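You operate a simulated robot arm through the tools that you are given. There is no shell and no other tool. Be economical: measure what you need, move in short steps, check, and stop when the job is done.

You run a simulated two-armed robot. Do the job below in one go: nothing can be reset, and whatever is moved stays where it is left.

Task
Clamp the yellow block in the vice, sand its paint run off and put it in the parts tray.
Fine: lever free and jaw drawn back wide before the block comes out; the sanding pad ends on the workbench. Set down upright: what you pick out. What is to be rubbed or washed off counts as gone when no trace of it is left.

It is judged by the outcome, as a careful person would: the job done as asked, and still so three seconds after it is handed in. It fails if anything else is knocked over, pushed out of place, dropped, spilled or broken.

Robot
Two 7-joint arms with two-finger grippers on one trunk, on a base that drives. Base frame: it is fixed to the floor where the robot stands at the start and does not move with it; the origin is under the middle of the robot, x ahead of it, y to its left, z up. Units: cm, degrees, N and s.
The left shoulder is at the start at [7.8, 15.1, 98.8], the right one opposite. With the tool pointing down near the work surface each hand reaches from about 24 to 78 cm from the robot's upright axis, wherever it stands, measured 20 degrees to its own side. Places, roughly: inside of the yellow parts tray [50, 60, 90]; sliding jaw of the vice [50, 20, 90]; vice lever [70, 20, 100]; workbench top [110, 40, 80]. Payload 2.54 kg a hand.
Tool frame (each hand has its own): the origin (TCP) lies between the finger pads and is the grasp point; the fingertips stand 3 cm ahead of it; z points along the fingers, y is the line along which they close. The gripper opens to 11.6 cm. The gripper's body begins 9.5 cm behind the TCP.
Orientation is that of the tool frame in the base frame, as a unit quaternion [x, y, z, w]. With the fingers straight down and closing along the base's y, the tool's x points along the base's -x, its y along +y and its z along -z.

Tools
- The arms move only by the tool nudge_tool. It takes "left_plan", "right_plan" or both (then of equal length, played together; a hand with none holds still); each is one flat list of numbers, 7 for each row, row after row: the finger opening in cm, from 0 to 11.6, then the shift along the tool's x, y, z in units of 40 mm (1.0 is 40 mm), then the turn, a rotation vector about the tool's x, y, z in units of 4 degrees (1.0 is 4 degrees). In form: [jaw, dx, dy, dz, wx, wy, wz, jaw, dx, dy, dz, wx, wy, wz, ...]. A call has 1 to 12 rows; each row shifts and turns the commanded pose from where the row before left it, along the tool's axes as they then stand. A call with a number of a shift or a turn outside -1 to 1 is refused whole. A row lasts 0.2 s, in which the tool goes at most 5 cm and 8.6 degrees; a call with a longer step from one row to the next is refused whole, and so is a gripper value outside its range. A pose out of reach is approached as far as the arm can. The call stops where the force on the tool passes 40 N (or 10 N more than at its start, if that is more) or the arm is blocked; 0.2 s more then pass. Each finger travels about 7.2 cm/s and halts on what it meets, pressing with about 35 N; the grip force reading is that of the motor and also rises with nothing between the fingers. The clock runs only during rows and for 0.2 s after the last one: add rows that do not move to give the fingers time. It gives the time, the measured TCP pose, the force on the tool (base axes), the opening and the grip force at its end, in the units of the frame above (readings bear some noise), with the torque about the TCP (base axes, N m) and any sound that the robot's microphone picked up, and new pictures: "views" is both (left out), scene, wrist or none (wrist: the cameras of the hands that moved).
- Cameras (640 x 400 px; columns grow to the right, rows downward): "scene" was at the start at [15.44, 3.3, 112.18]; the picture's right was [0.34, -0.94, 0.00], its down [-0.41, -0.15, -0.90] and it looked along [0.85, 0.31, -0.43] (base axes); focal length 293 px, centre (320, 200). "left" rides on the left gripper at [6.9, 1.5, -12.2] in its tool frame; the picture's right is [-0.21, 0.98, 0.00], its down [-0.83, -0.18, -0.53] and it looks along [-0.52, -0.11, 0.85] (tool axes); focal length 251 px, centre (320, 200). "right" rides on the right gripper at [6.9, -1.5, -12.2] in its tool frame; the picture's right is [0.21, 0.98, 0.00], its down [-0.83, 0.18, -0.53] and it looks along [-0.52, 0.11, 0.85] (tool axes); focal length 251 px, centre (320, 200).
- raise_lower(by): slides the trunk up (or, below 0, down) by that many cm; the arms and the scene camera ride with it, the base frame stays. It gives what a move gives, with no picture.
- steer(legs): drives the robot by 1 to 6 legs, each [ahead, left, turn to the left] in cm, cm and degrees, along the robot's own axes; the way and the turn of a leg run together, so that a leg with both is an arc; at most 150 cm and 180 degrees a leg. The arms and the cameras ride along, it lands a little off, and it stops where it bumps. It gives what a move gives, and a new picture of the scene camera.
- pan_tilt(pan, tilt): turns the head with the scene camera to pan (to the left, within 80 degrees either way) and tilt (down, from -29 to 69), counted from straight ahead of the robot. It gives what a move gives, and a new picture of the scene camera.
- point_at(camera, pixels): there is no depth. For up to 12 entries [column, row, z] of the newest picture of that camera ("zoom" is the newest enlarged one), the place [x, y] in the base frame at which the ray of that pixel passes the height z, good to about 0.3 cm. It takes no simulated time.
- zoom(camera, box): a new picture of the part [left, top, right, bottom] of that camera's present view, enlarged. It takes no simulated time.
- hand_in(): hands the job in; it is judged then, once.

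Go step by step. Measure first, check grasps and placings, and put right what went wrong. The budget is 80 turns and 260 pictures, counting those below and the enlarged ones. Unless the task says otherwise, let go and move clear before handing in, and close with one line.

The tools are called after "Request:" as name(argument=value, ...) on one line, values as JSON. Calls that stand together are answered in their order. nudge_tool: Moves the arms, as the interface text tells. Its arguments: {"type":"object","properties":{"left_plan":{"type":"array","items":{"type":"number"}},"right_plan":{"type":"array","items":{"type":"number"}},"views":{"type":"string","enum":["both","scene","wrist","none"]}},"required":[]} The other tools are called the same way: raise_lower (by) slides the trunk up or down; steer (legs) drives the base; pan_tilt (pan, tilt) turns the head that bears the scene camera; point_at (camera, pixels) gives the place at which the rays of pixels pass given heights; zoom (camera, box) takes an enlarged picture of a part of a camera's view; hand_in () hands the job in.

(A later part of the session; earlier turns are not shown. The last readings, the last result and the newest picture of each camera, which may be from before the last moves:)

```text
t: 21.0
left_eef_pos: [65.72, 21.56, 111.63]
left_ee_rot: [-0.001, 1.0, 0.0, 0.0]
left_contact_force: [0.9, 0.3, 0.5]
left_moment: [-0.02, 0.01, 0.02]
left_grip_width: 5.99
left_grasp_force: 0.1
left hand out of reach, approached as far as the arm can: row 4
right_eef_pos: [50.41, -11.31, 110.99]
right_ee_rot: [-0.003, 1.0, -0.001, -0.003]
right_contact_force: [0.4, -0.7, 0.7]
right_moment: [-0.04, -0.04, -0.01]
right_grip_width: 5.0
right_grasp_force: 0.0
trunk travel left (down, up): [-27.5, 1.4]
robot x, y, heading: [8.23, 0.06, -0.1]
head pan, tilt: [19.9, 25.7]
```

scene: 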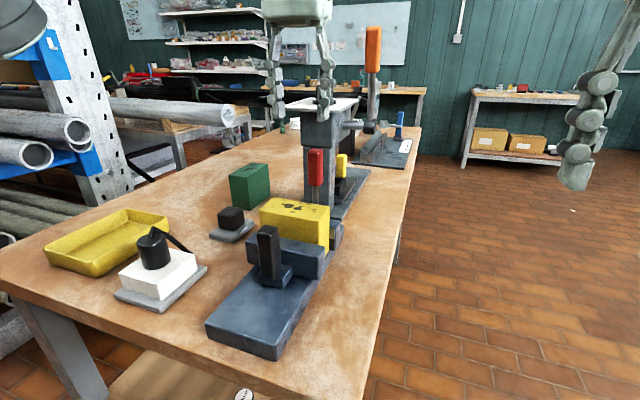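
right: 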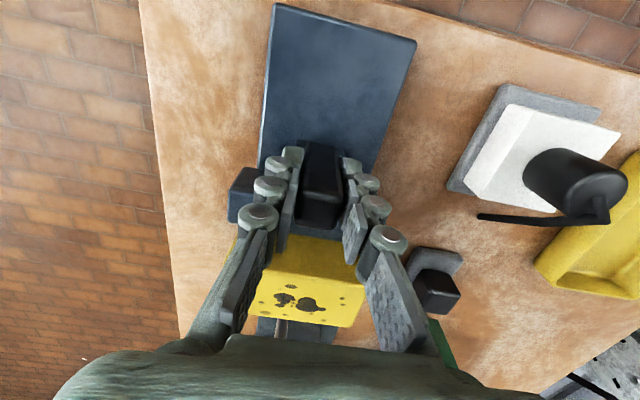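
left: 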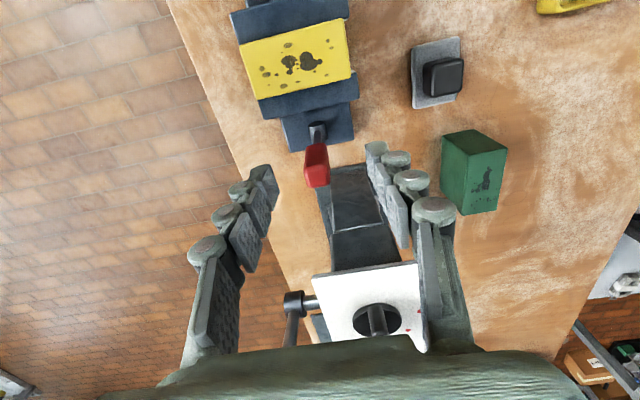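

The red handle is at (317,165), between the fingers. I check its position and the press's closeness before lowering.

Request:
point_at(camera="left", pixels=[[317, 185, 103], [317, 175, 103], [317, 148, 97], [318, 132, 91.5], [340, 262, 113], [335, 232, 103], [312, 272, 113]])

Request:
zoom(camera="left", box=[240, 80, 440, 210])

```text
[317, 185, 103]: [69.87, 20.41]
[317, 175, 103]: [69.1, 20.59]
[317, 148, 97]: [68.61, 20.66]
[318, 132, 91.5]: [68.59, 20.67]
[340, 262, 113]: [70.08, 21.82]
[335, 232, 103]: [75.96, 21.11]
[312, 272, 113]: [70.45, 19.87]
```

```text
3.08 times, centred on (340, 145) of left
```

zoom: 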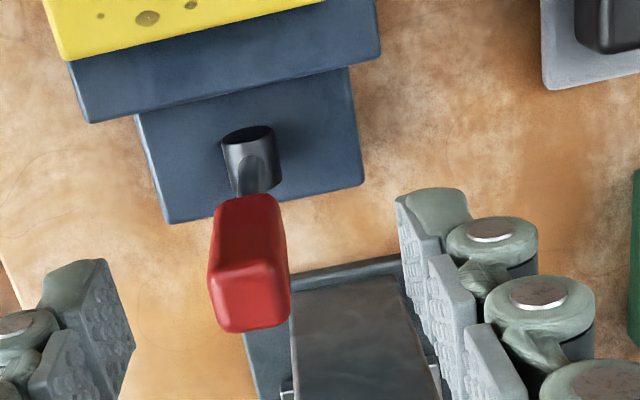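

The boss's cap faces −x, so the lever does swing sideways about x. I lower the open fingers beside the handle, and then shift forward so they straddle it.

Request:
nudge_tool(left_plan=[6, 0, -0.1, 0.8, 0, 0, 0, 6, 0, -0.1, 0.8, 0, 0, 0, 6, 0, 0, 0.8, 0, 0, 0, 6, 0, 0, 0.3, 0, 0, 0, 6, -0.3, 0, 0, 0, 0, 0, 6, -0.2, 0, 0, 0, 0, 0, 6, 0, 0, 0, 0, 0, 0], views="both")

```text
t: 22.6
left_eef_pos: [67.79, 20.64, 100.66]
left_ee_rot: [-0.001, 1.0, 0.001, 0.0]
left_contact_force: [-0.6, -0.7, 0.1]
left_moment: [-0.01, 0.01, -0.01]
left_grip_width: 6.02
left_grasp_force: 0.1
right_eef_pos: [50.36, -11.32, 111.06]
right_ee_rot: [-0.002, 1.0, -0.003, -0.004]
right_contact_force: [0.3, 0.2, -0.6]
right_moment: [-0.02, 0.01, 0.02]
right_grip_width: 5.02
right_grasp_force: 0.0
trunk travel left (down, up): [-27.5, 1.4]
robot x, y, heading: [8.24, 0.08, 0.0]
head pan, tilt: [19.9, 25.7]
```

scene: 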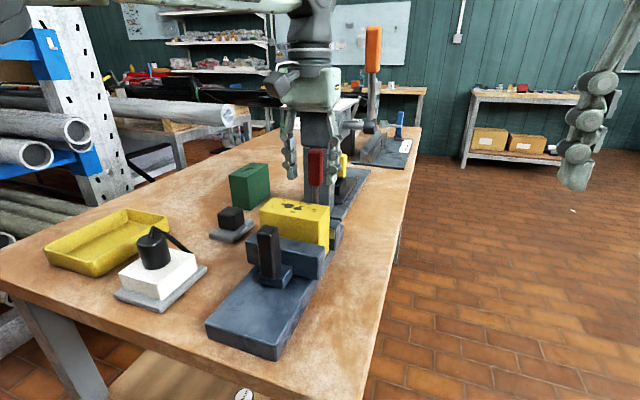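
left: 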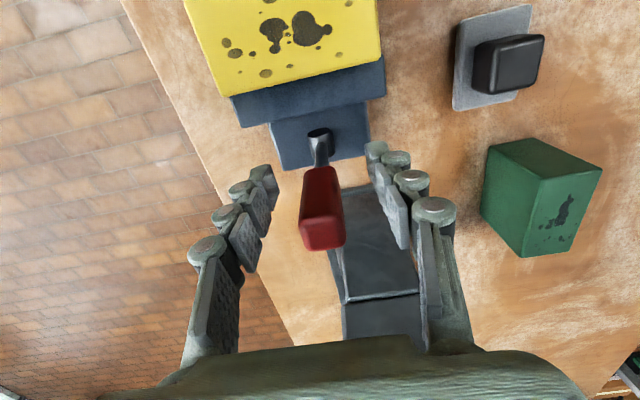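

The fingers straddle the handle freely. I try it towards −y in small steps, with the force limit as the guard.

Request:
nudge_tool(left_plan=[6, 0, -0.25, 0, 0, 0, 0, 6, 0, -0.2, 0, 0, 0, 0, 6, 0, -0.1, 0, 0, 0, 0, 6, 0, -0.1, 0, 0, 0, 0, 6, 0, -0.1, 0, 0, 0, 0, 6, 0, -0.1, 0, 0, 0, 0, 6, 0, -0.1, 0, 0, 0, 0, 6, 0, -0.1, 0, 0, 0, 0], views="wrist")

```text
t: 24.4
left_eef_pos: [67.74, 16.38, 100.79]
left_ee_rot: [0.0, 1.0, 0.0, 0.001]
left_contact_force: [0.5, 0.9, -0.6]
left_moment: [0.02, 0.0, 0.03]
left_grip_width: 6.1
left_grasp_force: 1.2
right_eef_pos: [50.51, -11.41, 110.92]
right_ee_rot: [-0.002, 1.0, -0.002, -0.003]
right_contact_force: [-0.2, -0.3, -1.1]
right_moment: [0.03, 0.02, 0.02]
right_grip_width: 5.01
right_grasp_force: 0.1
trunk travel left (down, up): [-27.5, 1.4]
robot x, y, heading: [7.84, -0.14, 0.0]
head pan, tilt: [19.9, 25.7]
```

left: 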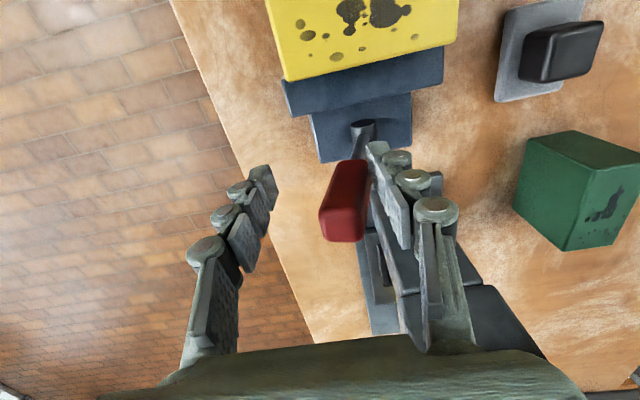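

The lever yields freely towards −y and now leans at about 17°. I keep going along its arc.

Request:
nudge_tool(left_plan=[6, 0, -0.2, 0.05, 0, 0, 0, 6, 0, -0.2, 0.07, 0, 0, 0, 6, 0, -0.2, 0.08, 0, 0, 0, 6, 0, -0.2, 0.1, 0, 0, 0, 6, 0, -0.2, 0.12, 0, 0, 0, 6, 0, -0.18, 0.14, 0, 0, 0, 6, 0, -0.18, 0.15, 0, 0, 0, 6, 0, -0.15, 0.15, 0, 0, 0], views="both")

```text
t: 26.2
left_eef_pos: [65.35, 13.05, 96.7]
left_ee_rot: [0.0, 1.0, -0.001, 0.001]
left_contact_force: [-0.1, 0.1, 0.3]
left_moment: [0.03, 0.0, 0.0]
left_grip_width: 5.97
left_grasp_force: 0.1
left hand out of reach, approached as far as the arm can: row 1, 2, 3, 4, 5, 6, 7
right_eef_pos: [50.39, -11.33, 111.04]
right_ee_rot: [-0.002, 1.0, -0.003, -0.004]
right_contact_force: [-0.2, -0.4, 0.1]
right_moment: [0.02, -0.01, 0.0]
right_grip_width: 5.0
right_grasp_force: 0.1
trunk travel left (down, up): [-27.5, 1.4]
robot x, y, heading: [8.35, 0.23, -0.1]
head pan, tilt: [19.9, 25.7]
```

scene: 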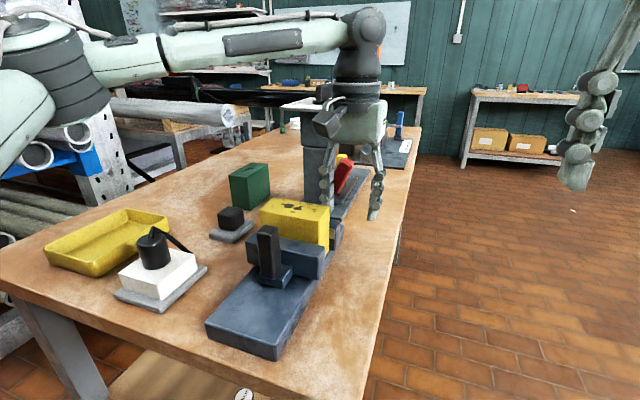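
left: 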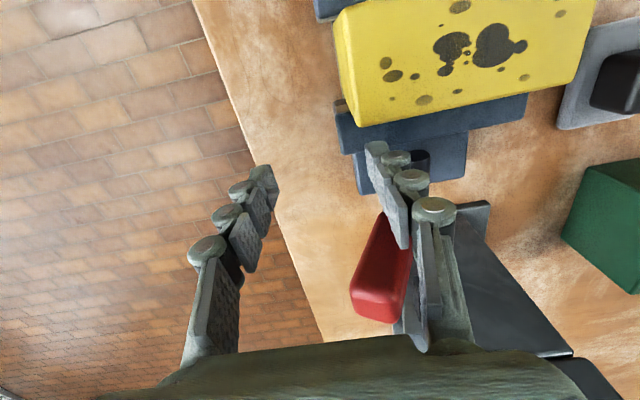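

The lever leans about 35° now and stays there, but the left arm is at its reach limit. I withdraw the left hand upward and back, and continue with the right.

Request:
nudge_tool(left_plan=[6, 0, 0.1, -1, 0, 0, 0, 6, 0, 0, -1, 0, 0, 0, 6, 0.3, 0.3, -1, 0, 0, 0, 6, 0.6, 1, 0, 0, 0, 0, 6, 0.6, 1, 0, 0, 0, 0, 6, 0.6, 1, 0, 0, 0, 0, 6, 0.6, 1, 0, 0, 0, 0, 6, 0, 1, 0, 0, 0, 0, 6, 0, 1, 0, 0, 0, 0, 6, 0, 1, 0, 0, 0, 0], views="scene")

Request:
zoom(camera="scene", box=[230, 110, 410, 260])

```text
t: 28.4
left_eef_pos: [54.33, 44.1, 107.89]
left_ee_rot: [0.001, 1.0, -0.001, 0.001]
left_contact_force: [-0.1, -0.3, -0.2]
left_moment: [-0.04, 0.0, -0.01]
left_grip_width: 6.01
left_grasp_force: 0.1
left hand out of reach, approached as far as the arm can: row 1, 2
right_eef_pos: [50.41, -11.08, 111.02]
right_ee_rot: [-0.002, 1.0, -0.002, -0.003]
right_contact_force: [-0.9, -0.1, -0.2]
right_moment: [-0.01, 0.01, 0.05]
right_grip_width: 4.98
right_grasp_force: 0.1
trunk travel left (down, up): [-27.5, 1.4]
robot x, y, heading: [7.97, -0.42, 0.1]
head pan, tilt: [19.9, 25.7]
```

scene: 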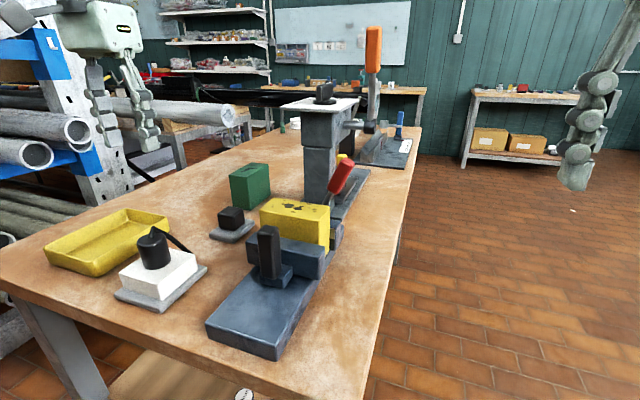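

```text
2.67 times, centred on (320, 185) of scene
```

zoom: 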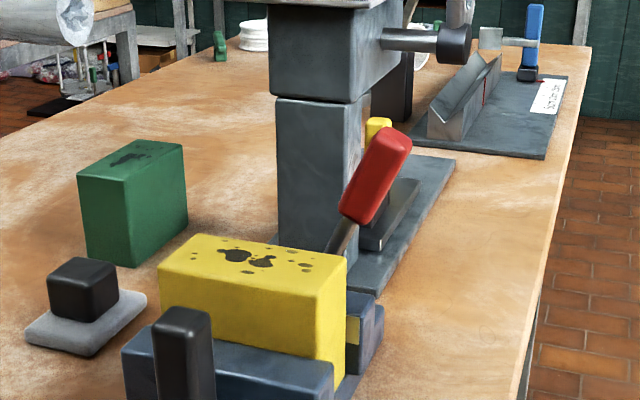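

The lever leans towards −y with its top at about (68, 14, 102). I bring the right hand, closed, above it to press it further down.

Request:
nudge_tool(right_plan=[0, -0.64, 0.896, 0, 0, 0, 0, 0, -0.64, 0.896, 0, 0, 0, 0, 0, -0.64, 0.896, 0, 0, 0, 0, 0, -0.64, 0.896, 0, 0, 0, 0, 0, -0.64, 0.896, 0, 0, 0, 0, 0, -0.64, 0.896, 0, 0, 0, 0, 0, -0.64, 0.896, 0, 0, 0, 0, 0, 0, 0, 0, 0, 0, 0], views="both")

```text
t: 30.2
left_eef_pos: [54.38, 43.84, 107.92]
left_ee_rot: [0.0, 1.0, 0.0, 0.0]
left_contact_force: [-0.2, 0.4, -0.3]
left_moment: [-0.02, -0.03, -0.02]
left_grip_width: 6.01
left_grasp_force: 0.0
right_eef_pos: [67.29, 13.52, 109.72]
right_ee_rot: [-0.002, 1.0, -0.002, -0.002]
right_contact_force: [0.2, -0.3, -0.7]
right_moment: [-0.01, -0.01, -0.01]
right_grip_width: 0.01
right_grasp_force: 28.6
right hand out of reach, approached as far as the arm can: row 7
trunk travel left (down, up): [-27.5, 1.4]
robot x, y, heading: [8.21, -0.09, -0.0]
head pan, tilt: [19.9, 25.7]
```

scene: 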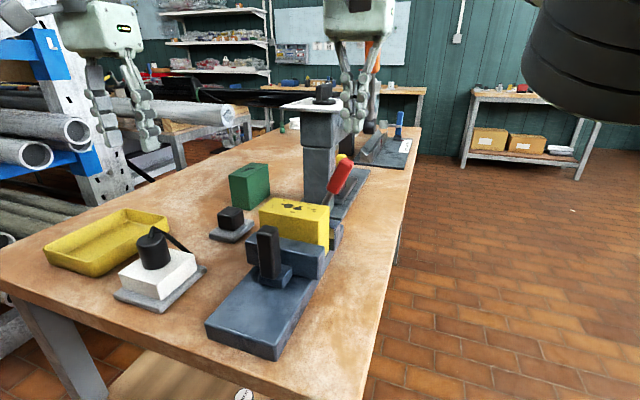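
right: 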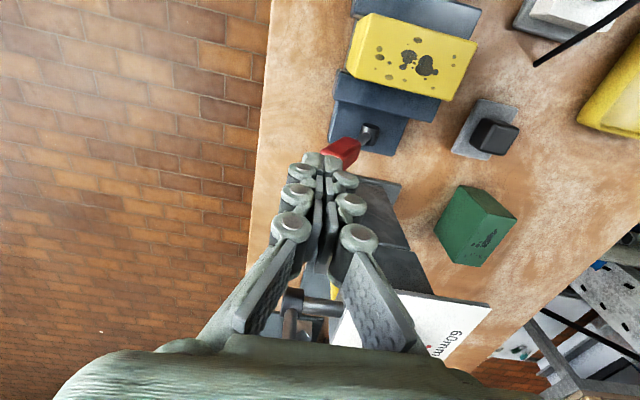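

The fingertips are just above the red handle (340,150). I shift 1 cm to +y and press down along the arc.

Request:
nudge_tool(right_plan=[0, -0.15, 0.25, 0.3, 0, 0, 0, 0, 0, 0, 0.3, 0, 0, 0, 0, 0, 0, 0.25, 0, 0, 0, 0, 0, 0, 0.25, 0, 0, 0, 0, 0, 0, 0.25, 0, 0, 0, 0, 0, 0, 0.25, 0, 0, 0, 0, 0, 0, 0.25, 0, 0, 0, 0, 0, 0, 0.25, 0, 0, 0, 0, 0, 0, 0.25, 0, 0, 0, 0, 0, 0, 0.25, 0, 0, 0], views="both")

```text
t: 31.7
left_eef_pos: [54.19, 43.66, 108.05]
left_ee_rot: [0.0, 1.0, 0.0, 0.0]
left_contact_force: [-0.1, 0.8, 0.7]
left_moment: [-0.03, 0.01, 0.0]
left_grip_width: 6.0
left_grasp_force: 0.1
right_eef_pos: [67.68, 13.21, 104.31]
right_ee_rot: [0.005, 1.0, -0.004, 0.002]
right_contact_force: [-7.5, -8.5, 16.0]
right_moment: [-0.13, 0.09, 0.02]
right_grip_width: 0.0
right_grasp_force: 27.9
right hand out of reach, approached as far as the arm can: row 1
trunk travel left (down, up): [-27.5, 1.4]
robot x, y, heading: [7.99, -0.07, -0.2]
head pan, tilt: [19.9, 25.7]
stopped in row 7 (right hand): the force on the tool passed its limit at 45 N (the readings are from after the stop); the commanded pose is now the measured one
```

scene: 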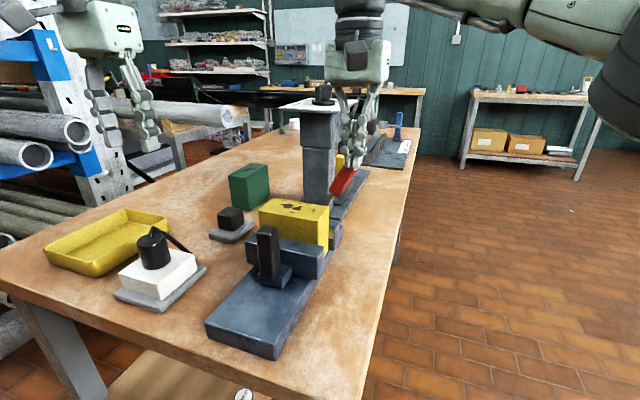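
right: 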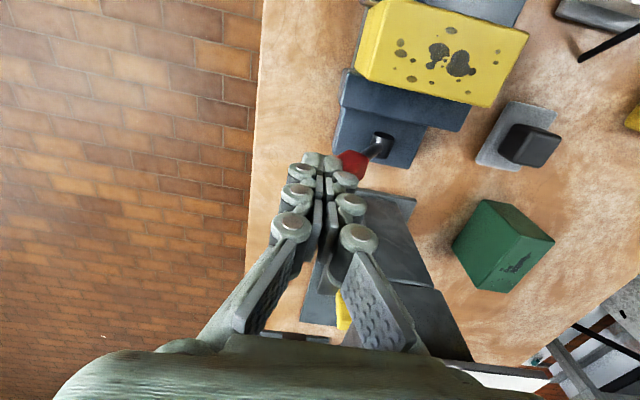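

The press stopped at 45 N with the tip at z 101. I check the lever's angle.

Request:
zoom(camera="scene", box=[280, 110, 420, 230])

Request:
zoom(camera="right", box=[260, 60, 480, 240])

```text
3.33 times, centred on (350, 170) of scene
```

zoom: 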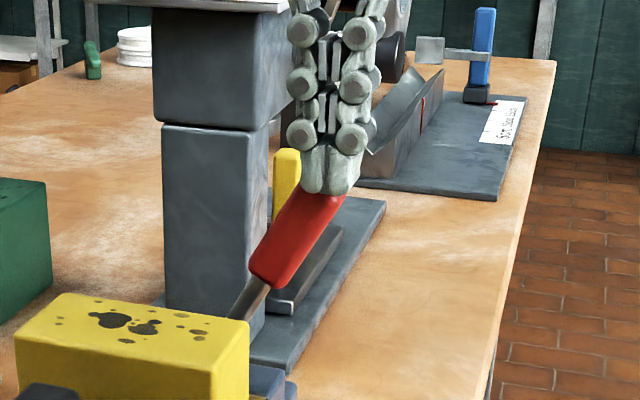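

```text
2.22 times, centred on (370, 150) of right
```

zoom: 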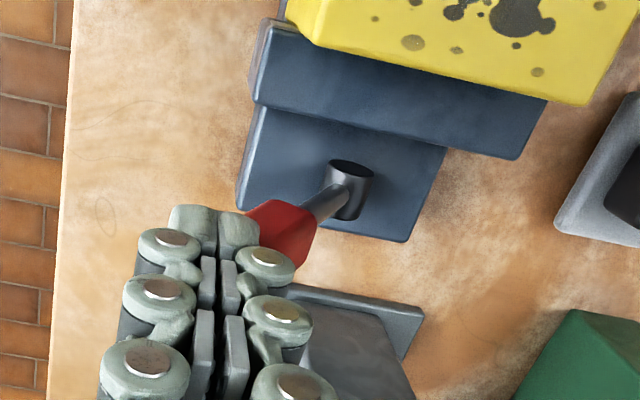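

The lever is at about 43° and the tip is bearing on the handle's outer end. I reposition on mid-handle and push along the tangent (down and −y).

Request:
nudge_tool(right_plan=[0, 0, 0, -0.5, 0, 0, 0, 0, -0.1, 0.65, 0, 0, 0, 0, 0, 0, 0, 0.5, 0, 0, 0, 0, 0, 0, 0.3, 0, 0, 0, 0, 0, -0.12, 0.12, 0, 0, 0, 0, 0, -0.12, 0.12, 0, 0, 0, 0, 0, -0.12, 0.12, 0, 0, 0, 0, 0, -0.12, 0.15, 0, 0, 0, 0, 0, -0.12, 0.15, 0, 0, 0, 0, 0, -0.12, 0.18, 0, 0, 0], views="scene")

Request:
zoom(camera="scene", box=[280, 110, 420, 230])

```text
t: 32.7
left_eef_pos: [54.29, 43.69, 107.99]
left_ee_rot: [0.001, 1.0, 0.0, 0.0]
left_contact_force: [-0.3, 1.9, 0.4]
left_moment: [-0.04, -0.01, -0.01]
left_grip_width: 5.99
left_grasp_force: 0.0
right_eef_pos: [68.11, 14.3, 104.07]
right_ee_rot: [0.011, 1.0, -0.007, 0.007]
right_contact_force: [-9.2, -10.3, 17.8]
right_moment: [-0.38, 0.24, -0.09]
right_grip_width: 0.0
right_grasp_force: 29.2
right hand out of reach, approached as far as the arm can: row 2
trunk travel left (down, up): [-27.5, 1.4]
robot x, y, heading: [7.93, -0.33, -0.1]
head pan, tilt: [19.9, 25.7]
stopped in row 4 (right hand): the force on the tool passed its limit at 48 N (the readings are from after the stop); the commanded pose is now the measured one
```

scene: 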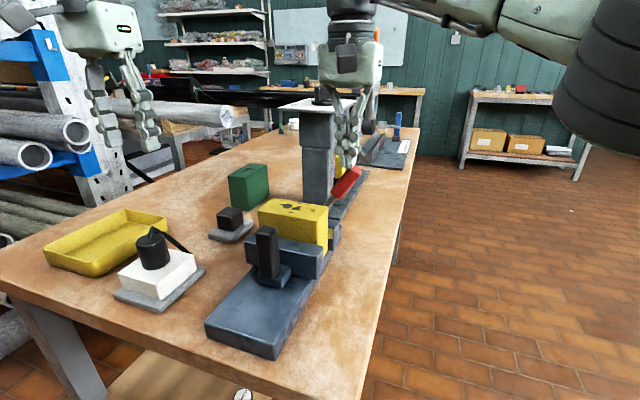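

```text
3.33 times, centred on (350, 170) of scene
```

zoom: 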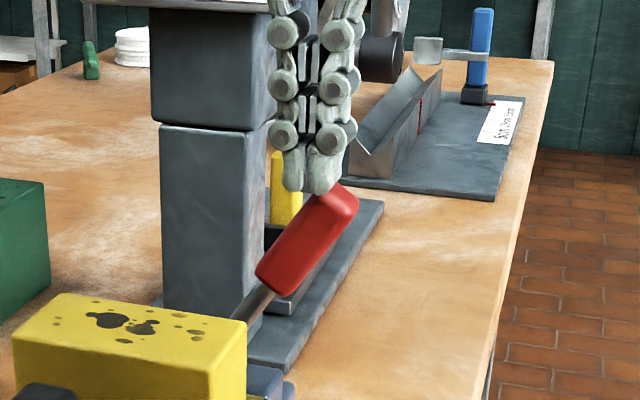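

The lever advances with rising resistance, probably the cam biting. I press on slowly along the tangent.

Request:
nudge_tool(right_plan=[0, 0, -0.06, 0.06, 0, 0, 0, 0, 0, -0.06, 0.06, 0, 0, 0, 0, 0, -0.06, 0.06, 0, 0, 0, 0, 0, -0.06, 0.06, 0, 0, 0, 0, 0, -0.06, 0.07, 0, 0, 0, 0, 0, -0.05, 0.07, 0, 0, 0, 0, 0, -0.05, 0.08, 0, 0, 0, 0, 0, -0.05, 0.08, 0, 0, 0, 0, 0, -0.05, 0.08, 0, 0, 0, 0, 0, -0.05, 0.08, 0, 0, 0, 0, 0, -0.05, 0.08, 0, 0, 0, 0, 0, -0.05, 0.08, 0, 0, 0], views="scene")

Request:
zoom(camera="scene", box=[280, 110, 420, 230])

```text
t: 33.5
left_eef_pos: [54.27, 43.53, 107.95]
left_ee_rot: [0.002, 1.0, 0.0, 0.0]
left_contact_force: [0.4, 0.5, 0.2]
left_moment: [-0.03, 0.02, -0.02]
left_grip_width: 5.97
left_grasp_force: 0.0
right_eef_pos: [68.34, 13.15, 103.49]
right_ee_rot: [0.013, 1.0, -0.006, 0.007]
right_contact_force: [-10.1, -10.3, 14.5]
right_moment: [-0.39, 0.25, -0.04]
right_grip_width: 0.0
right_grasp_force: 29.1
trunk travel left (down, up): [-27.5, 1.4]
robot x, y, heading: [8.08, 0.35, -0.1]
head pan, tilt: [19.9, 25.7]
stopped in row 3 (right hand): the force on the tool passed its limit at 41 N (the readings are from after the stop); the commanded pose is now the measured one
```

scene: 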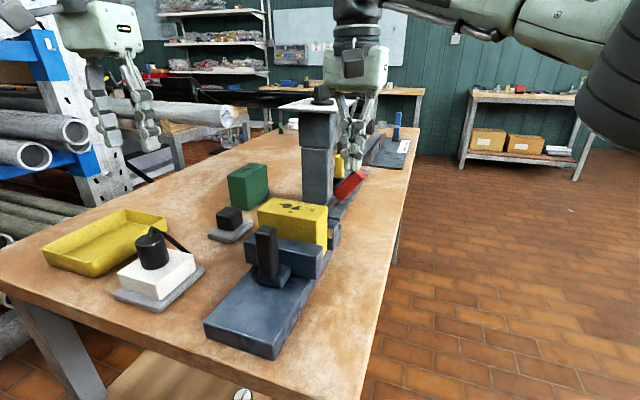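

```text
3.33 times, centred on (350, 170) of scene
```

zoom: 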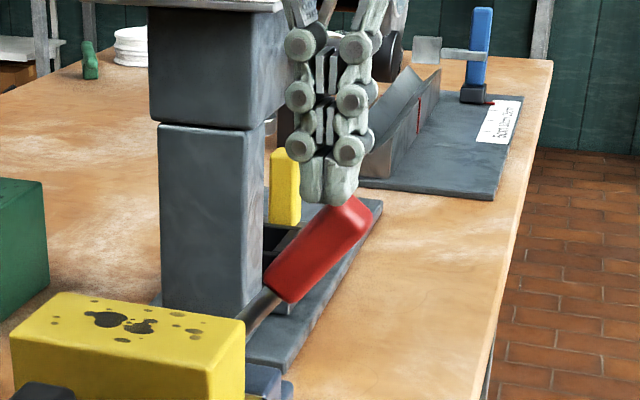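

The lever is at about 55° now. There is a −10 N side force in x, so I ease back 0.8 cm from the drill press and keep pressing along the tangent.

Request:
nudge_tool(right_plan=[0, 0.1, 0, -0.15, 0, 0, 0, 0, 0.1, 0, -0.05, 0, 0, 0, 0, 0, 0, 0.15, 0, 0, 0, 0, 0, -0.03, 0.08, 0, 0, 0, 0, 0, -0.03, 0.08, 0, 0, 0, 0, 0, -0.03, 0.08, 0, 0, 0, 0, 0, -0.03, 0.08, 0, 0, 0, 0, 0, -0.03, 0.08, 0, 0, 0, 0, 0, -0.03, 0.08, 0, 0, 0, 0, 0, -0.02, 0.08, 0, 0, 0, 0, 0, -0.02, 0.08, 0, 0, 0, 0, 0, -0.02, 0.08, 0, 0, 0], views="both")

Request:
zoom(camera="scene", box=[280, 60, 420, 230])

```text
t: 36.1
left_eef_pos: [54.36, 43.78, 107.94]
left_ee_rot: [0.003, 1.0, 0.0, 0.0]
left_contact_force: [0.0, -1.2, 0.2]
left_moment: [0.02, -0.01, -0.01]
left_grip_width: 6.0
left_grasp_force: 0.2
right_eef_pos: [67.59, 12.61, 100.55]
right_ee_rot: [0.012, 1.0, -0.006, 0.007]
right_contact_force: [-0.6, 1.2, 0.4]
right_moment: [0.0, -0.01, 0.02]
right_grip_width: 0.0
right_grasp_force: 28.5
trunk travel left (down, up): [-27.5, 1.4]
robot x, y, heading: [7.95, -0.08, -0.2]
head pan, tilt: [19.9, 25.7]
```

scene: 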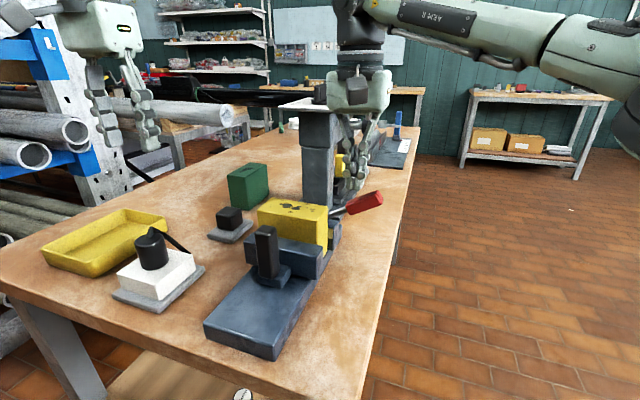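
right: 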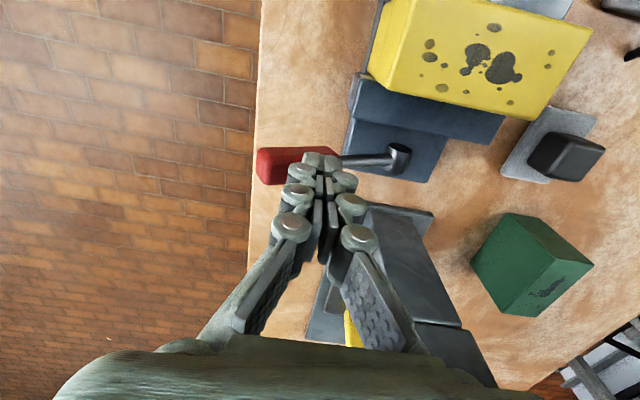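

```text
2.35 times, centred on (350, 145) of scene
```

zoom: 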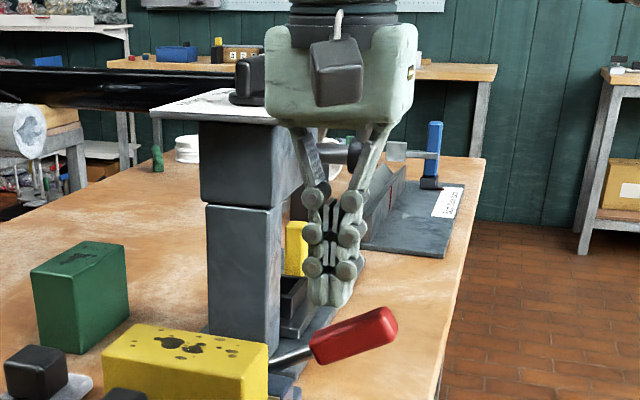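

The lever has snapped over to nearly horizontal (red handle at (290,165) in the right view). I press down a little more to see whether it's at its stop.

Request:
nudge_tool(right_plan=[0, 0, -0.15, 0.15, 0, 0, 0, 0, 0, -0.15, 0.15, 0, 0, 0, 0, 0, 0, 0.15, 0, 0, 0, 0, 0, 0, 0.12, 0, 0, 0, 0, 0, 0, 0.12, 0, 0, 0, 0, 0, 0, 0.12, 0, 0, 0, 0, 0, 0, 0.1, 0, 0, 0, 0, 0, 0, 0.1, 0, 0, 0], views="both")

Request:
zoom(camera="scene", box=[280, 110, 420, 260])

```text
t: 37.2
left_eef_pos: [54.36, 43.63, 108.0]
left_ee_rot: [0.002, 1.0, 0.0, 0.001]
left_contact_force: [-0.7, 0.2, -0.4]
left_moment: [-0.01, 0.02, -0.02]
left_grip_width: 5.98
left_grasp_force: 0.0
right_eef_pos: [67.67, 11.31, 98.9]
right_ee_rot: [0.012, 1.0, -0.003, 0.012]
right_contact_force: [-4.3, 1.1, 16.8]
right_moment: [-0.13, 0.0, -0.03]
right_grip_width: 0.01
right_grasp_force: 28.7
trunk travel left (down, up): [-27.5, 1.4]
robot x, y, heading: [7.98, 0.07, -0.2]
head pan, tilt: [19.9, 25.7]
stopped in row 5 (right hand): the force on the tool passed its limit at 44 N (the readings are from after the stop); the commanded pose is now the measured one
```

scene: 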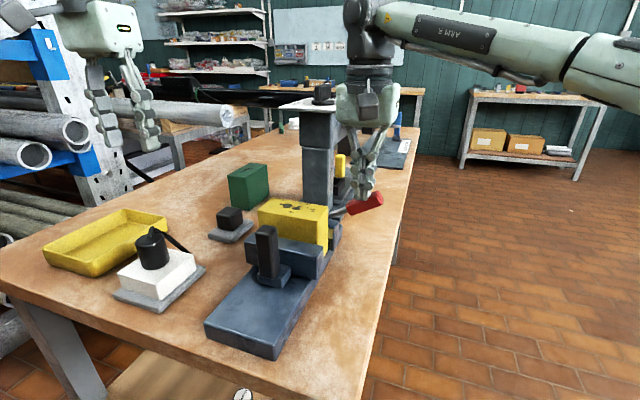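
right: 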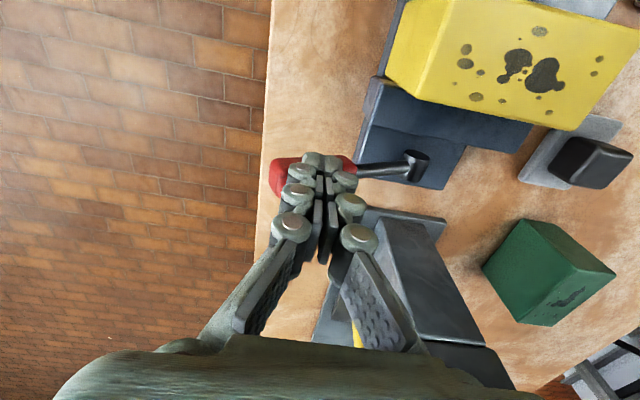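

```text
2.67 times, centred on (350, 185) of scene
```

zoom: 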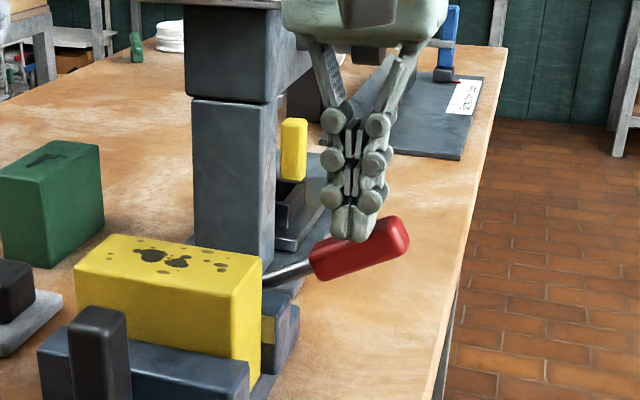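

The lever is firm against its end stop at about 72°, so the block is clamped. I withdraw the right hand and get a left view of the pad.

Request:
nudge_tool(right_plan=[0, 0, 0, -1, 0, 0, 0, 0, 0.3, -0.5, -0.9, 0, 0, 0, 0, 0.6, -0.9, -0.3, 0, 0, 0, 0, 0.6, -0.9, 0, 0, 0, 0, 0, 0.6, -0.9, 0, 0, 0, 0, 0, 0.6, -0.9, 0, 0, 0, 0, 0, 0.6, -0.9, 0, 0, 0, 0, 0, 0.6, -0.9, 0, 0, 0, 0], left_plan=[6, 0, 0, 0, 0, 0, 0, 6, 0, 0, -0.5, 0, 0, 0, 6, 0, 0, -0.5, 0, 0, 0, 6, 0, 0, 0, 0, 0, 0, 6, 0, 0, 0, 0, 0, 0, 6, 0, 0, 0, 0, 0, 0, 6, 0, 0, 0, 0, 0, 0, 6, 0, 0, 0, 0, 0, 0], views="both")

Request:
zoom(camera="left", box=[220, 90, 420, 260])

Request:
zoom(camera="scene", box=[190, 140, 390, 290])

```text
t: 39.0
left_eef_pos: [54.41, 43.66, 112.28]
left_ee_rot: [0.002, 1.0, 0.0, 0.001]
left_contact_force: [-0.2, 0.1, -0.1]
left_moment: [-0.01, -0.03, -0.04]
left_grip_width: 5.99
left_grasp_force: 0.1
right_eef_pos: [51.41, -11.86, 107.37]
right_ee_rot: [0.013, 1.0, -0.004, 0.011]
right_contact_force: [-0.2, 0.8, -0.1]
right_moment: [0.06, 0.0, 0.04]
right_grip_width: 0.0
right_grasp_force: 28.5
trunk travel left (down, up): [-27.5, 1.4]
robot x, y, heading: [7.99, -0.0, -0.4]
head pan, tilt: [19.9, 25.7]
```

scene: 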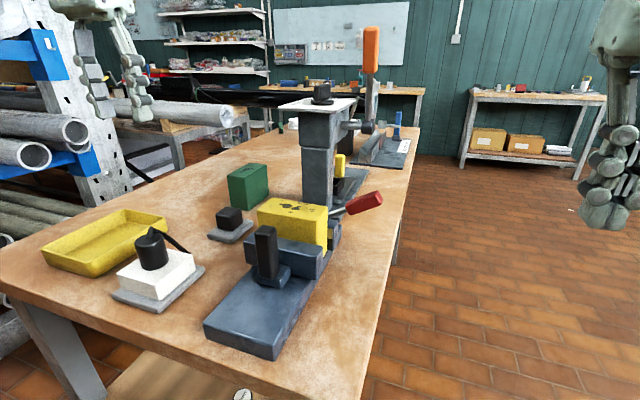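
right: 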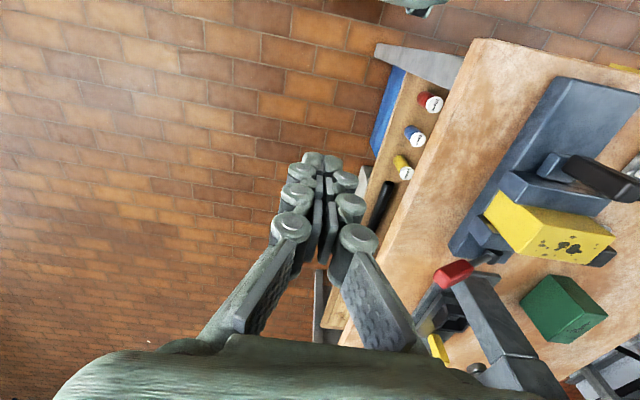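
left: 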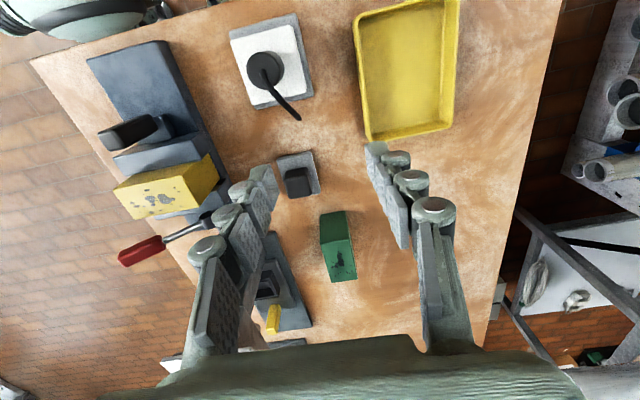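

```text
2.35 times, centred on (320, 175) of left
```

zoom: 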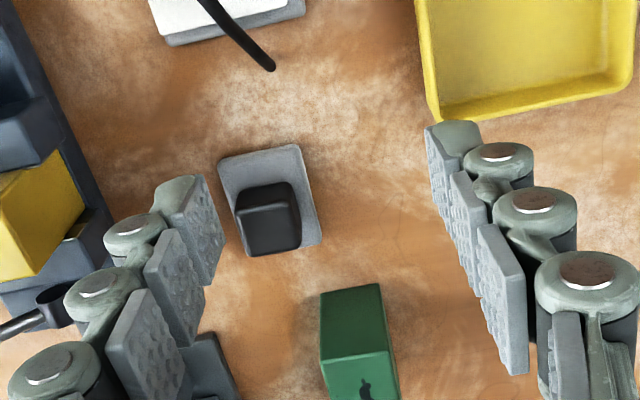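

```text
2.67 times, centred on (290, 215) of scene
```

zoom: 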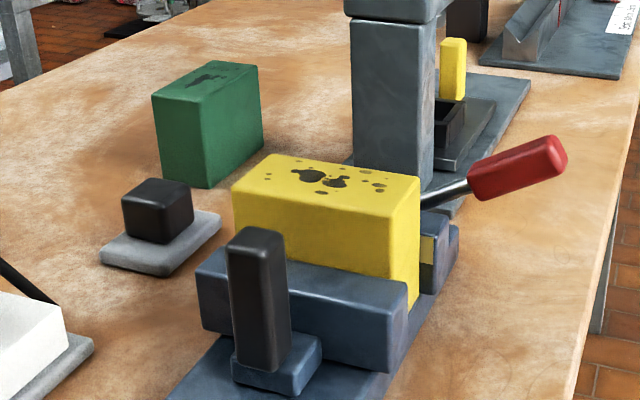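

I triangulate the pad and its handle from both views.

Request:
point_at(camera="left", pixels=[[276.6, 157, 86.5], [310.6, 150.7, 86.5], [320.9, 192, 86.5], [287, 199.7, 86.5], [298.7, 187.3, 90], [298.7, 187.3, 91], [286, 180, 90], [310, 176, 90], [312.5, 194, 90], [289, 199, 90]])

Request:
point_at(camera="scene", pixels=[[207.5, 236.7, 86], [232, 243, 86], [252.5, 220.6, 86], [230, 211, 90], [230, 211, 91], [230, 211, 92], [215.5, 218, 91], [230, 223, 91], [242, 209.5, 91]])

```text
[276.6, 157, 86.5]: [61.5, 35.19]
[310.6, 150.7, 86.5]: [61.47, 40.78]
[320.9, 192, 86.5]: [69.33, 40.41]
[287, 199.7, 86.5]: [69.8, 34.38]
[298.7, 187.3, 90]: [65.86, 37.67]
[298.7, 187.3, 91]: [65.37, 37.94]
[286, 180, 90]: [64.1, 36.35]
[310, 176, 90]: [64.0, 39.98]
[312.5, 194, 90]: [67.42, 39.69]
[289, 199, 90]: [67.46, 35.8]
```

```text
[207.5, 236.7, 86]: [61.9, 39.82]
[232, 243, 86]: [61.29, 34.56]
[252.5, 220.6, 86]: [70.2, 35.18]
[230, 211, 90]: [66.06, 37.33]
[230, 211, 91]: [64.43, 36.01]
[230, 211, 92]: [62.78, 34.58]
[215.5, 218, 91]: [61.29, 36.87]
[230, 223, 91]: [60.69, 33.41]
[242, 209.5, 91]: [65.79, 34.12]
```

The handle top is at z≈90, centre (65.7, 37.6), about 3.7 cm wide, on a 6×8 cm sole. I move above it.

Request:
nudge_tool(left_plan=[8, -0.943, -0.507, 0.5, 0, 0, 0, 8, -0.943, -0.507, 0.5, 0, 0, 0, 8, -0.943, -0.507, 0.5, 0, 0, 0, 8, 0, 0, 0.9, 0, 0, 0, 8, 0, 0, 0.9, 0, 0, 0, 8, 0, 0, 0.5, 0, 0, 0, 8, 0, 0, 0, 0, 0, 0], views="both")

```text
t: 40.6
left_eef_pos: [65.66, 37.63, 96.92]
left_ee_rot: [0.002, 1.0, 0.0, 0.0]
left_contact_force: [-0.4, 0.2, 0.2]
left_moment: [0.03, 0.0, -0.01]
left_grip_width: 8.01
left_grasp_force: 0.2
right_eef_pos: [51.6, -11.84, 107.44]
right_ee_rot: [0.013, 1.0, -0.005, 0.01]
right_contact_force: [0.3, -0.4, 0.4]
right_moment: [-0.01, 0.01, 0.01]
right_grip_width: 0.0
right_grasp_force: 28.2
trunk travel left (down, up): [-27.5, 1.4]
robot x, y, heading: [8.59, -0.12, -0.3]
head pan, tilt: [19.9, 25.7]
```

scene: 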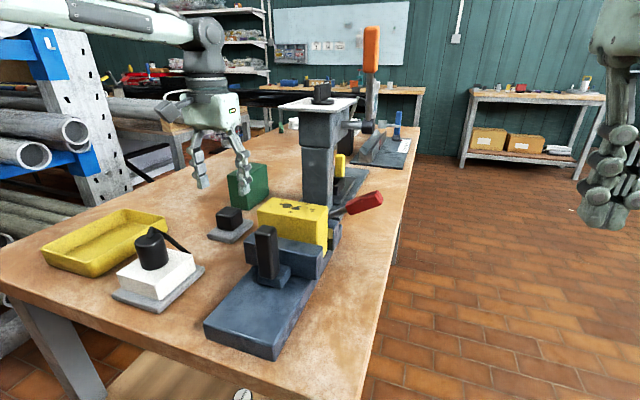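
left: 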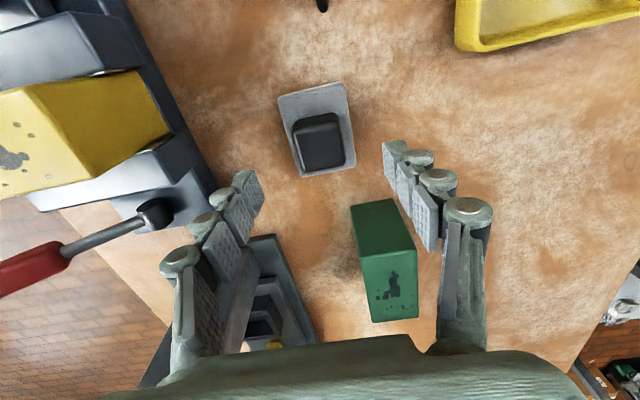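

Request:
point_at(camera="left", pixels=[[320, 147, 90], [297, 130, 90], [339, 123, 90], [343, 164, 90], [304, 170, 90], [279, 97, 86.5], [345, 82, 86.5], [357, 166, 86.5], [352, 205, 95], [415, 250, 95]])

```text
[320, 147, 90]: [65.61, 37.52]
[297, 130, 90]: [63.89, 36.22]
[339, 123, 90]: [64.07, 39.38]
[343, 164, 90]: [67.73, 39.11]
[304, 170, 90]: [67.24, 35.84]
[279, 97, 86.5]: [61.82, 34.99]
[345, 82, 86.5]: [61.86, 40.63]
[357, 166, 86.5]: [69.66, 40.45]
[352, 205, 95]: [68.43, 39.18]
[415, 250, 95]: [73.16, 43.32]
```

The handle is centred under the hand. I descend to z 90 and grip it.

Request:
nudge_tool(left_plan=[8, 0, 0, 0.8, 0, 0, 0, 8, 0, 0, 0.6, 0, 0, 0, 8, 0, 0, 0.3, 0, 0, 0, 5, 0, 0, 0, 0, 0, 0, 2.5, 0, 0, 0, 0, 0, 0, 2.5, 0, 0, 0, 0, 0, 0, 2.5, 0, 0, 0, 0, 0, 0], views="wrist")

```text
t: 42.2
left_eef_pos: [65.65, 37.39, 90.03]
left_ee_rot: [0.001, 1.0, 0.0, 0.0]
left_contact_force: [-0.1, 0.1, -0.2]
left_moment: [0.02, -0.06, 0.0]
left_grip_width: 3.86
left_grasp_force: 34.9
right_eef_pos: [51.48, -11.71, 107.44]
right_ee_rot: [0.014, 1.0, -0.005, 0.01]
right_contact_force: [-0.2, 0.3, 1.0]
right_moment: [0.02, -0.02, -0.03]
right_grip_width: 0.0
right_grasp_force: 28.8
trunk travel left (down, up): [-27.5, 1.4]
robot x, y, heading: [8.09, -0.14, -0.2]
head pan, tilt: [19.9, 25.7]
```

left: 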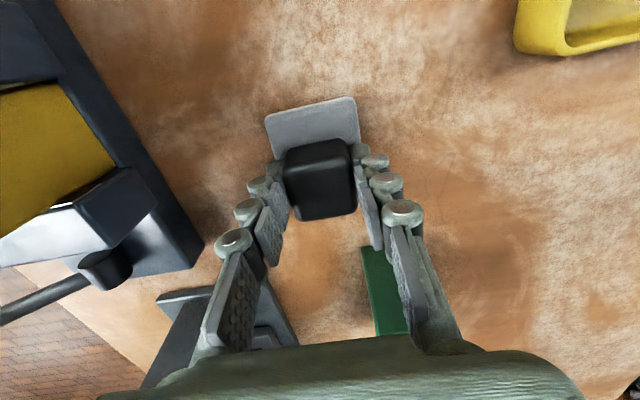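

The pad is gripped (3.86 cm, 35 N). I lift it clear and take a look at the block's present place.

Request:
nudge_tool(left_plan=[2.5, 0, 0, -0.5, 0, 0, 0, 2.5, 0, 0, -0.9, 0, 0, 0, 2.5, 0, 0, -0.9, 0, 0, 0, 2.5, 0, 0, -0.9, 0, 0, 0, 2.5, 0, 0, -0.9, 0, 0, 0, 2.5, 0.4, 0, -0.4, 0, 0, 0, 2.5, 0, 0, 0, 0, 0, 0], views="both")

Request:
zoom(camera="scene", box=[150, 120, 390, 270])

```text
t: 43.8
left_eef_pos: [64.1, 37.46, 107.96]
left_ee_rot: [0.003, 1.0, 0.0, 0.0]
left_contact_force: [-0.2, -0.6, 0.1]
left_moment: [-0.01, 0.01, -0.02]
left_grip_width: 2.5
left_grasp_force: 0.1
right_eef_pos: [51.61, -11.74, 107.35]
right_ee_rot: [0.013, 1.0, -0.004, 0.009]
right_contact_force: [0.0, 0.0, -0.1]
right_moment: [-0.02, 0.04, -0.04]
right_grip_width: 0.0
right_grasp_force: 28.7
trunk travel left (down, up): [-27.5, 1.4]
robot x, y, heading: [8.2, -0.18, -0.0]
head pan, tilt: [19.9, 25.7]
```

scene: 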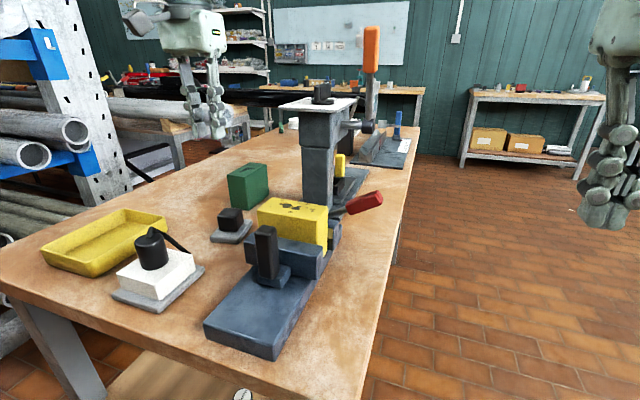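
left: 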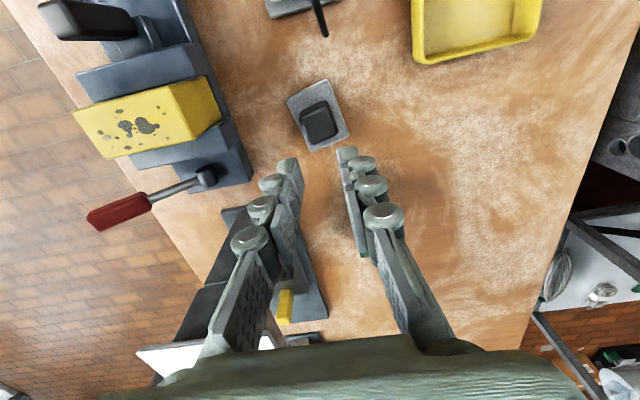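

```text
2.67 times, centred on (270, 195) of scene
```

zoom: 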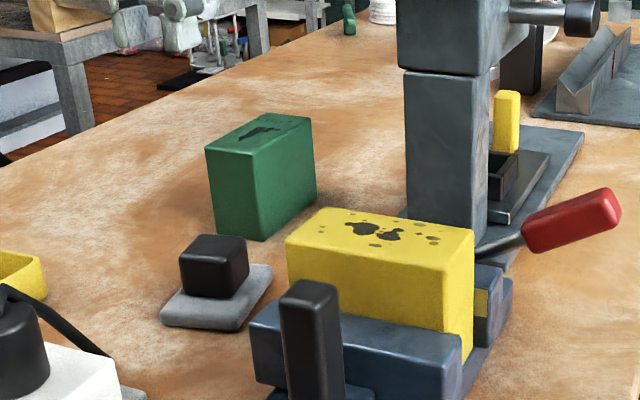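

The fingers slipped off: opening is 2.5 and the pad is still on the bench at (230,225), slightly turned. The grip was too high on the handle, so I measure again.

Request:
zoom(camera="left", box=[260, 60, 380, 170])

Request:
zoom(camera="scene", box=[195, 190, 265, 255])

```text
3.64 times, centred on (320, 115) of left
```

zoom: 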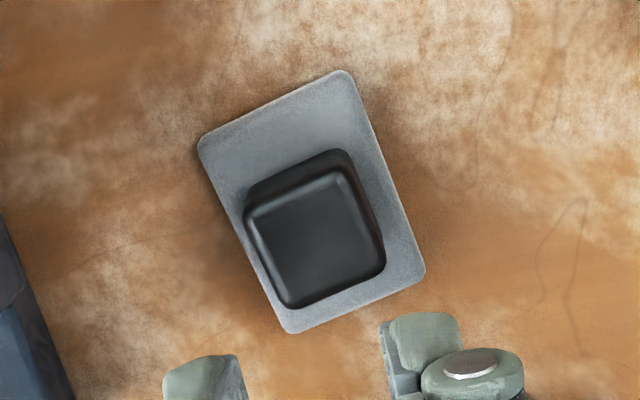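

```text
6.15 times, centred on (230, 222) of scene
```

zoom: 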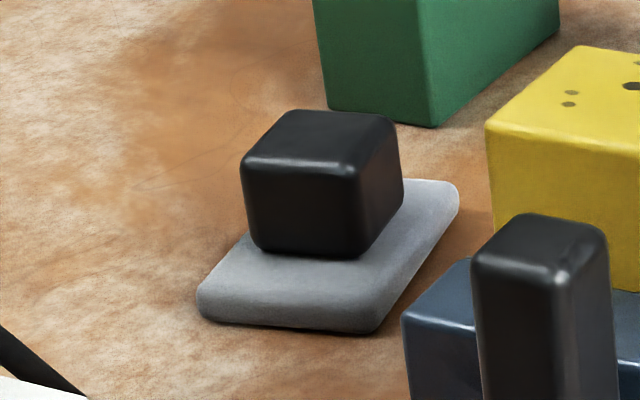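

Request:
point_at(camera="left", pixels=[[287, 100, 86.5], [326.9, 79.3, 86.5], [348.8, 134.2, 86.5], [312.6, 151.5, 86.5], [299.4, 118.3, 90], [326.9, 106.2, 90], [338.1, 132.9, 90], [310.4, 145.2, 90], [299.4, 118.3, 89], [338.1, 132.9, 89]])

Request:
point_at(camera="scene", pixels=[[217.3, 215.5, 90], [224.3, 207.7, 90], [242.2, 208.7, 90], [236.5, 217.9, 90], [217.3, 215.5, 89], [236.5, 217.9, 89], [236.5, 231.4, 87], [236.5, 231.4, 86.5], [219.4, 230.1, 86.5], [219.4, 230.1, 87]])

```text
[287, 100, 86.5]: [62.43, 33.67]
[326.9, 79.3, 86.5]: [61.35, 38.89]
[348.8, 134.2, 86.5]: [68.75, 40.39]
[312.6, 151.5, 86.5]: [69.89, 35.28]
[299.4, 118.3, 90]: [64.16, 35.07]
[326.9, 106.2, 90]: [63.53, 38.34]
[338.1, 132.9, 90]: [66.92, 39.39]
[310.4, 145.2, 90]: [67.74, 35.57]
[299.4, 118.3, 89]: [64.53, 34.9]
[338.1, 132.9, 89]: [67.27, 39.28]
```

```text
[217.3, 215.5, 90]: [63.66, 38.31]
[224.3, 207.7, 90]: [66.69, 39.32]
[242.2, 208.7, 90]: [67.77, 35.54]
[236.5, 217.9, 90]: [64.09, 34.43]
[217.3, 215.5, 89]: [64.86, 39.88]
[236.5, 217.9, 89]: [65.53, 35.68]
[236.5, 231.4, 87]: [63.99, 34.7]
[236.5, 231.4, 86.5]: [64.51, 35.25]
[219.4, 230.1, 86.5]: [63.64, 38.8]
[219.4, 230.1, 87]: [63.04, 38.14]
```

The pad is now yawed about 11.5°, with the handle centre at (65.55, 37.0) and z 87–90. I align the hand to it, go lower until the tips nearly touch the sole, and close fully for more grip.

Request:
nudge_tool(left_plan=[7.5, -0.36, -0.115, 0.6, 0, 0, 0, 7.5, 0, 0, 0.8, 0, 0, -0.96, 7.5, 0, 0, 0.8, 0, 0, -0.96, 7.5, 0, 0, 0.8, 0, 0, -0.96, 7.5, 0, 0, 0.8, 0, 0, 0, 7.5, 0, 0, 0.5, 0, 0, 0, 7.5, 0, 0, 0.2, 0, 0, 0, 7.5, 0, 0, 0.08, 0, 0, 0, 7.5, 0, 0, 0.05, 0, 0, 0, 7.5, 0, 0, 0, 0, 0, 0], views="both")

```text
t: 46.0
left_eef_pos: [65.51, 37.24, 89.5]
left_ee_rot: [-0.098, 0.995, 0.0, 0.0]
left_contact_force: [0.5, 0.1, 0.0]
left_moment: [0.02, 0.03, -0.04]
left_grip_width: 7.48
left_grasp_force: 0.1
right_eef_pos: [51.47, -11.72, 107.36]
right_ee_rot: [0.013, 1.0, -0.004, 0.011]
right_contact_force: [-0.1, 0.8, -0.4]
right_moment: [-0.01, -0.01, 0.01]
right_grip_width: 0.0
right_grasp_force: 28.3
trunk travel left (down, up): [-27.5, 1.4]
robot x, y, heading: [8.43, -0.37, -0.2]
head pan, tilt: [19.9, 25.7]
```

scene: 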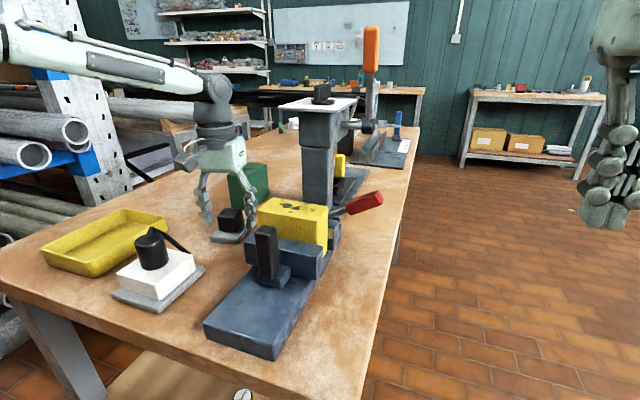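
left: 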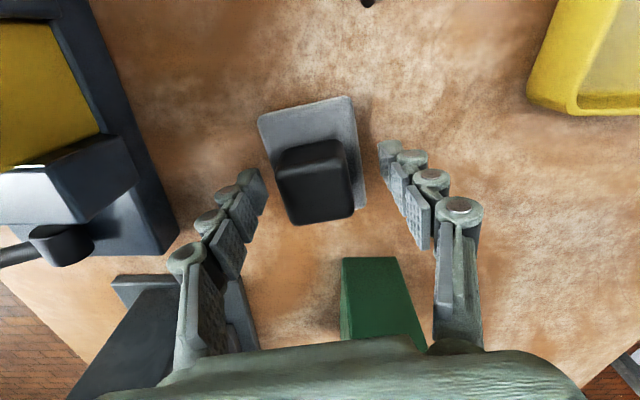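

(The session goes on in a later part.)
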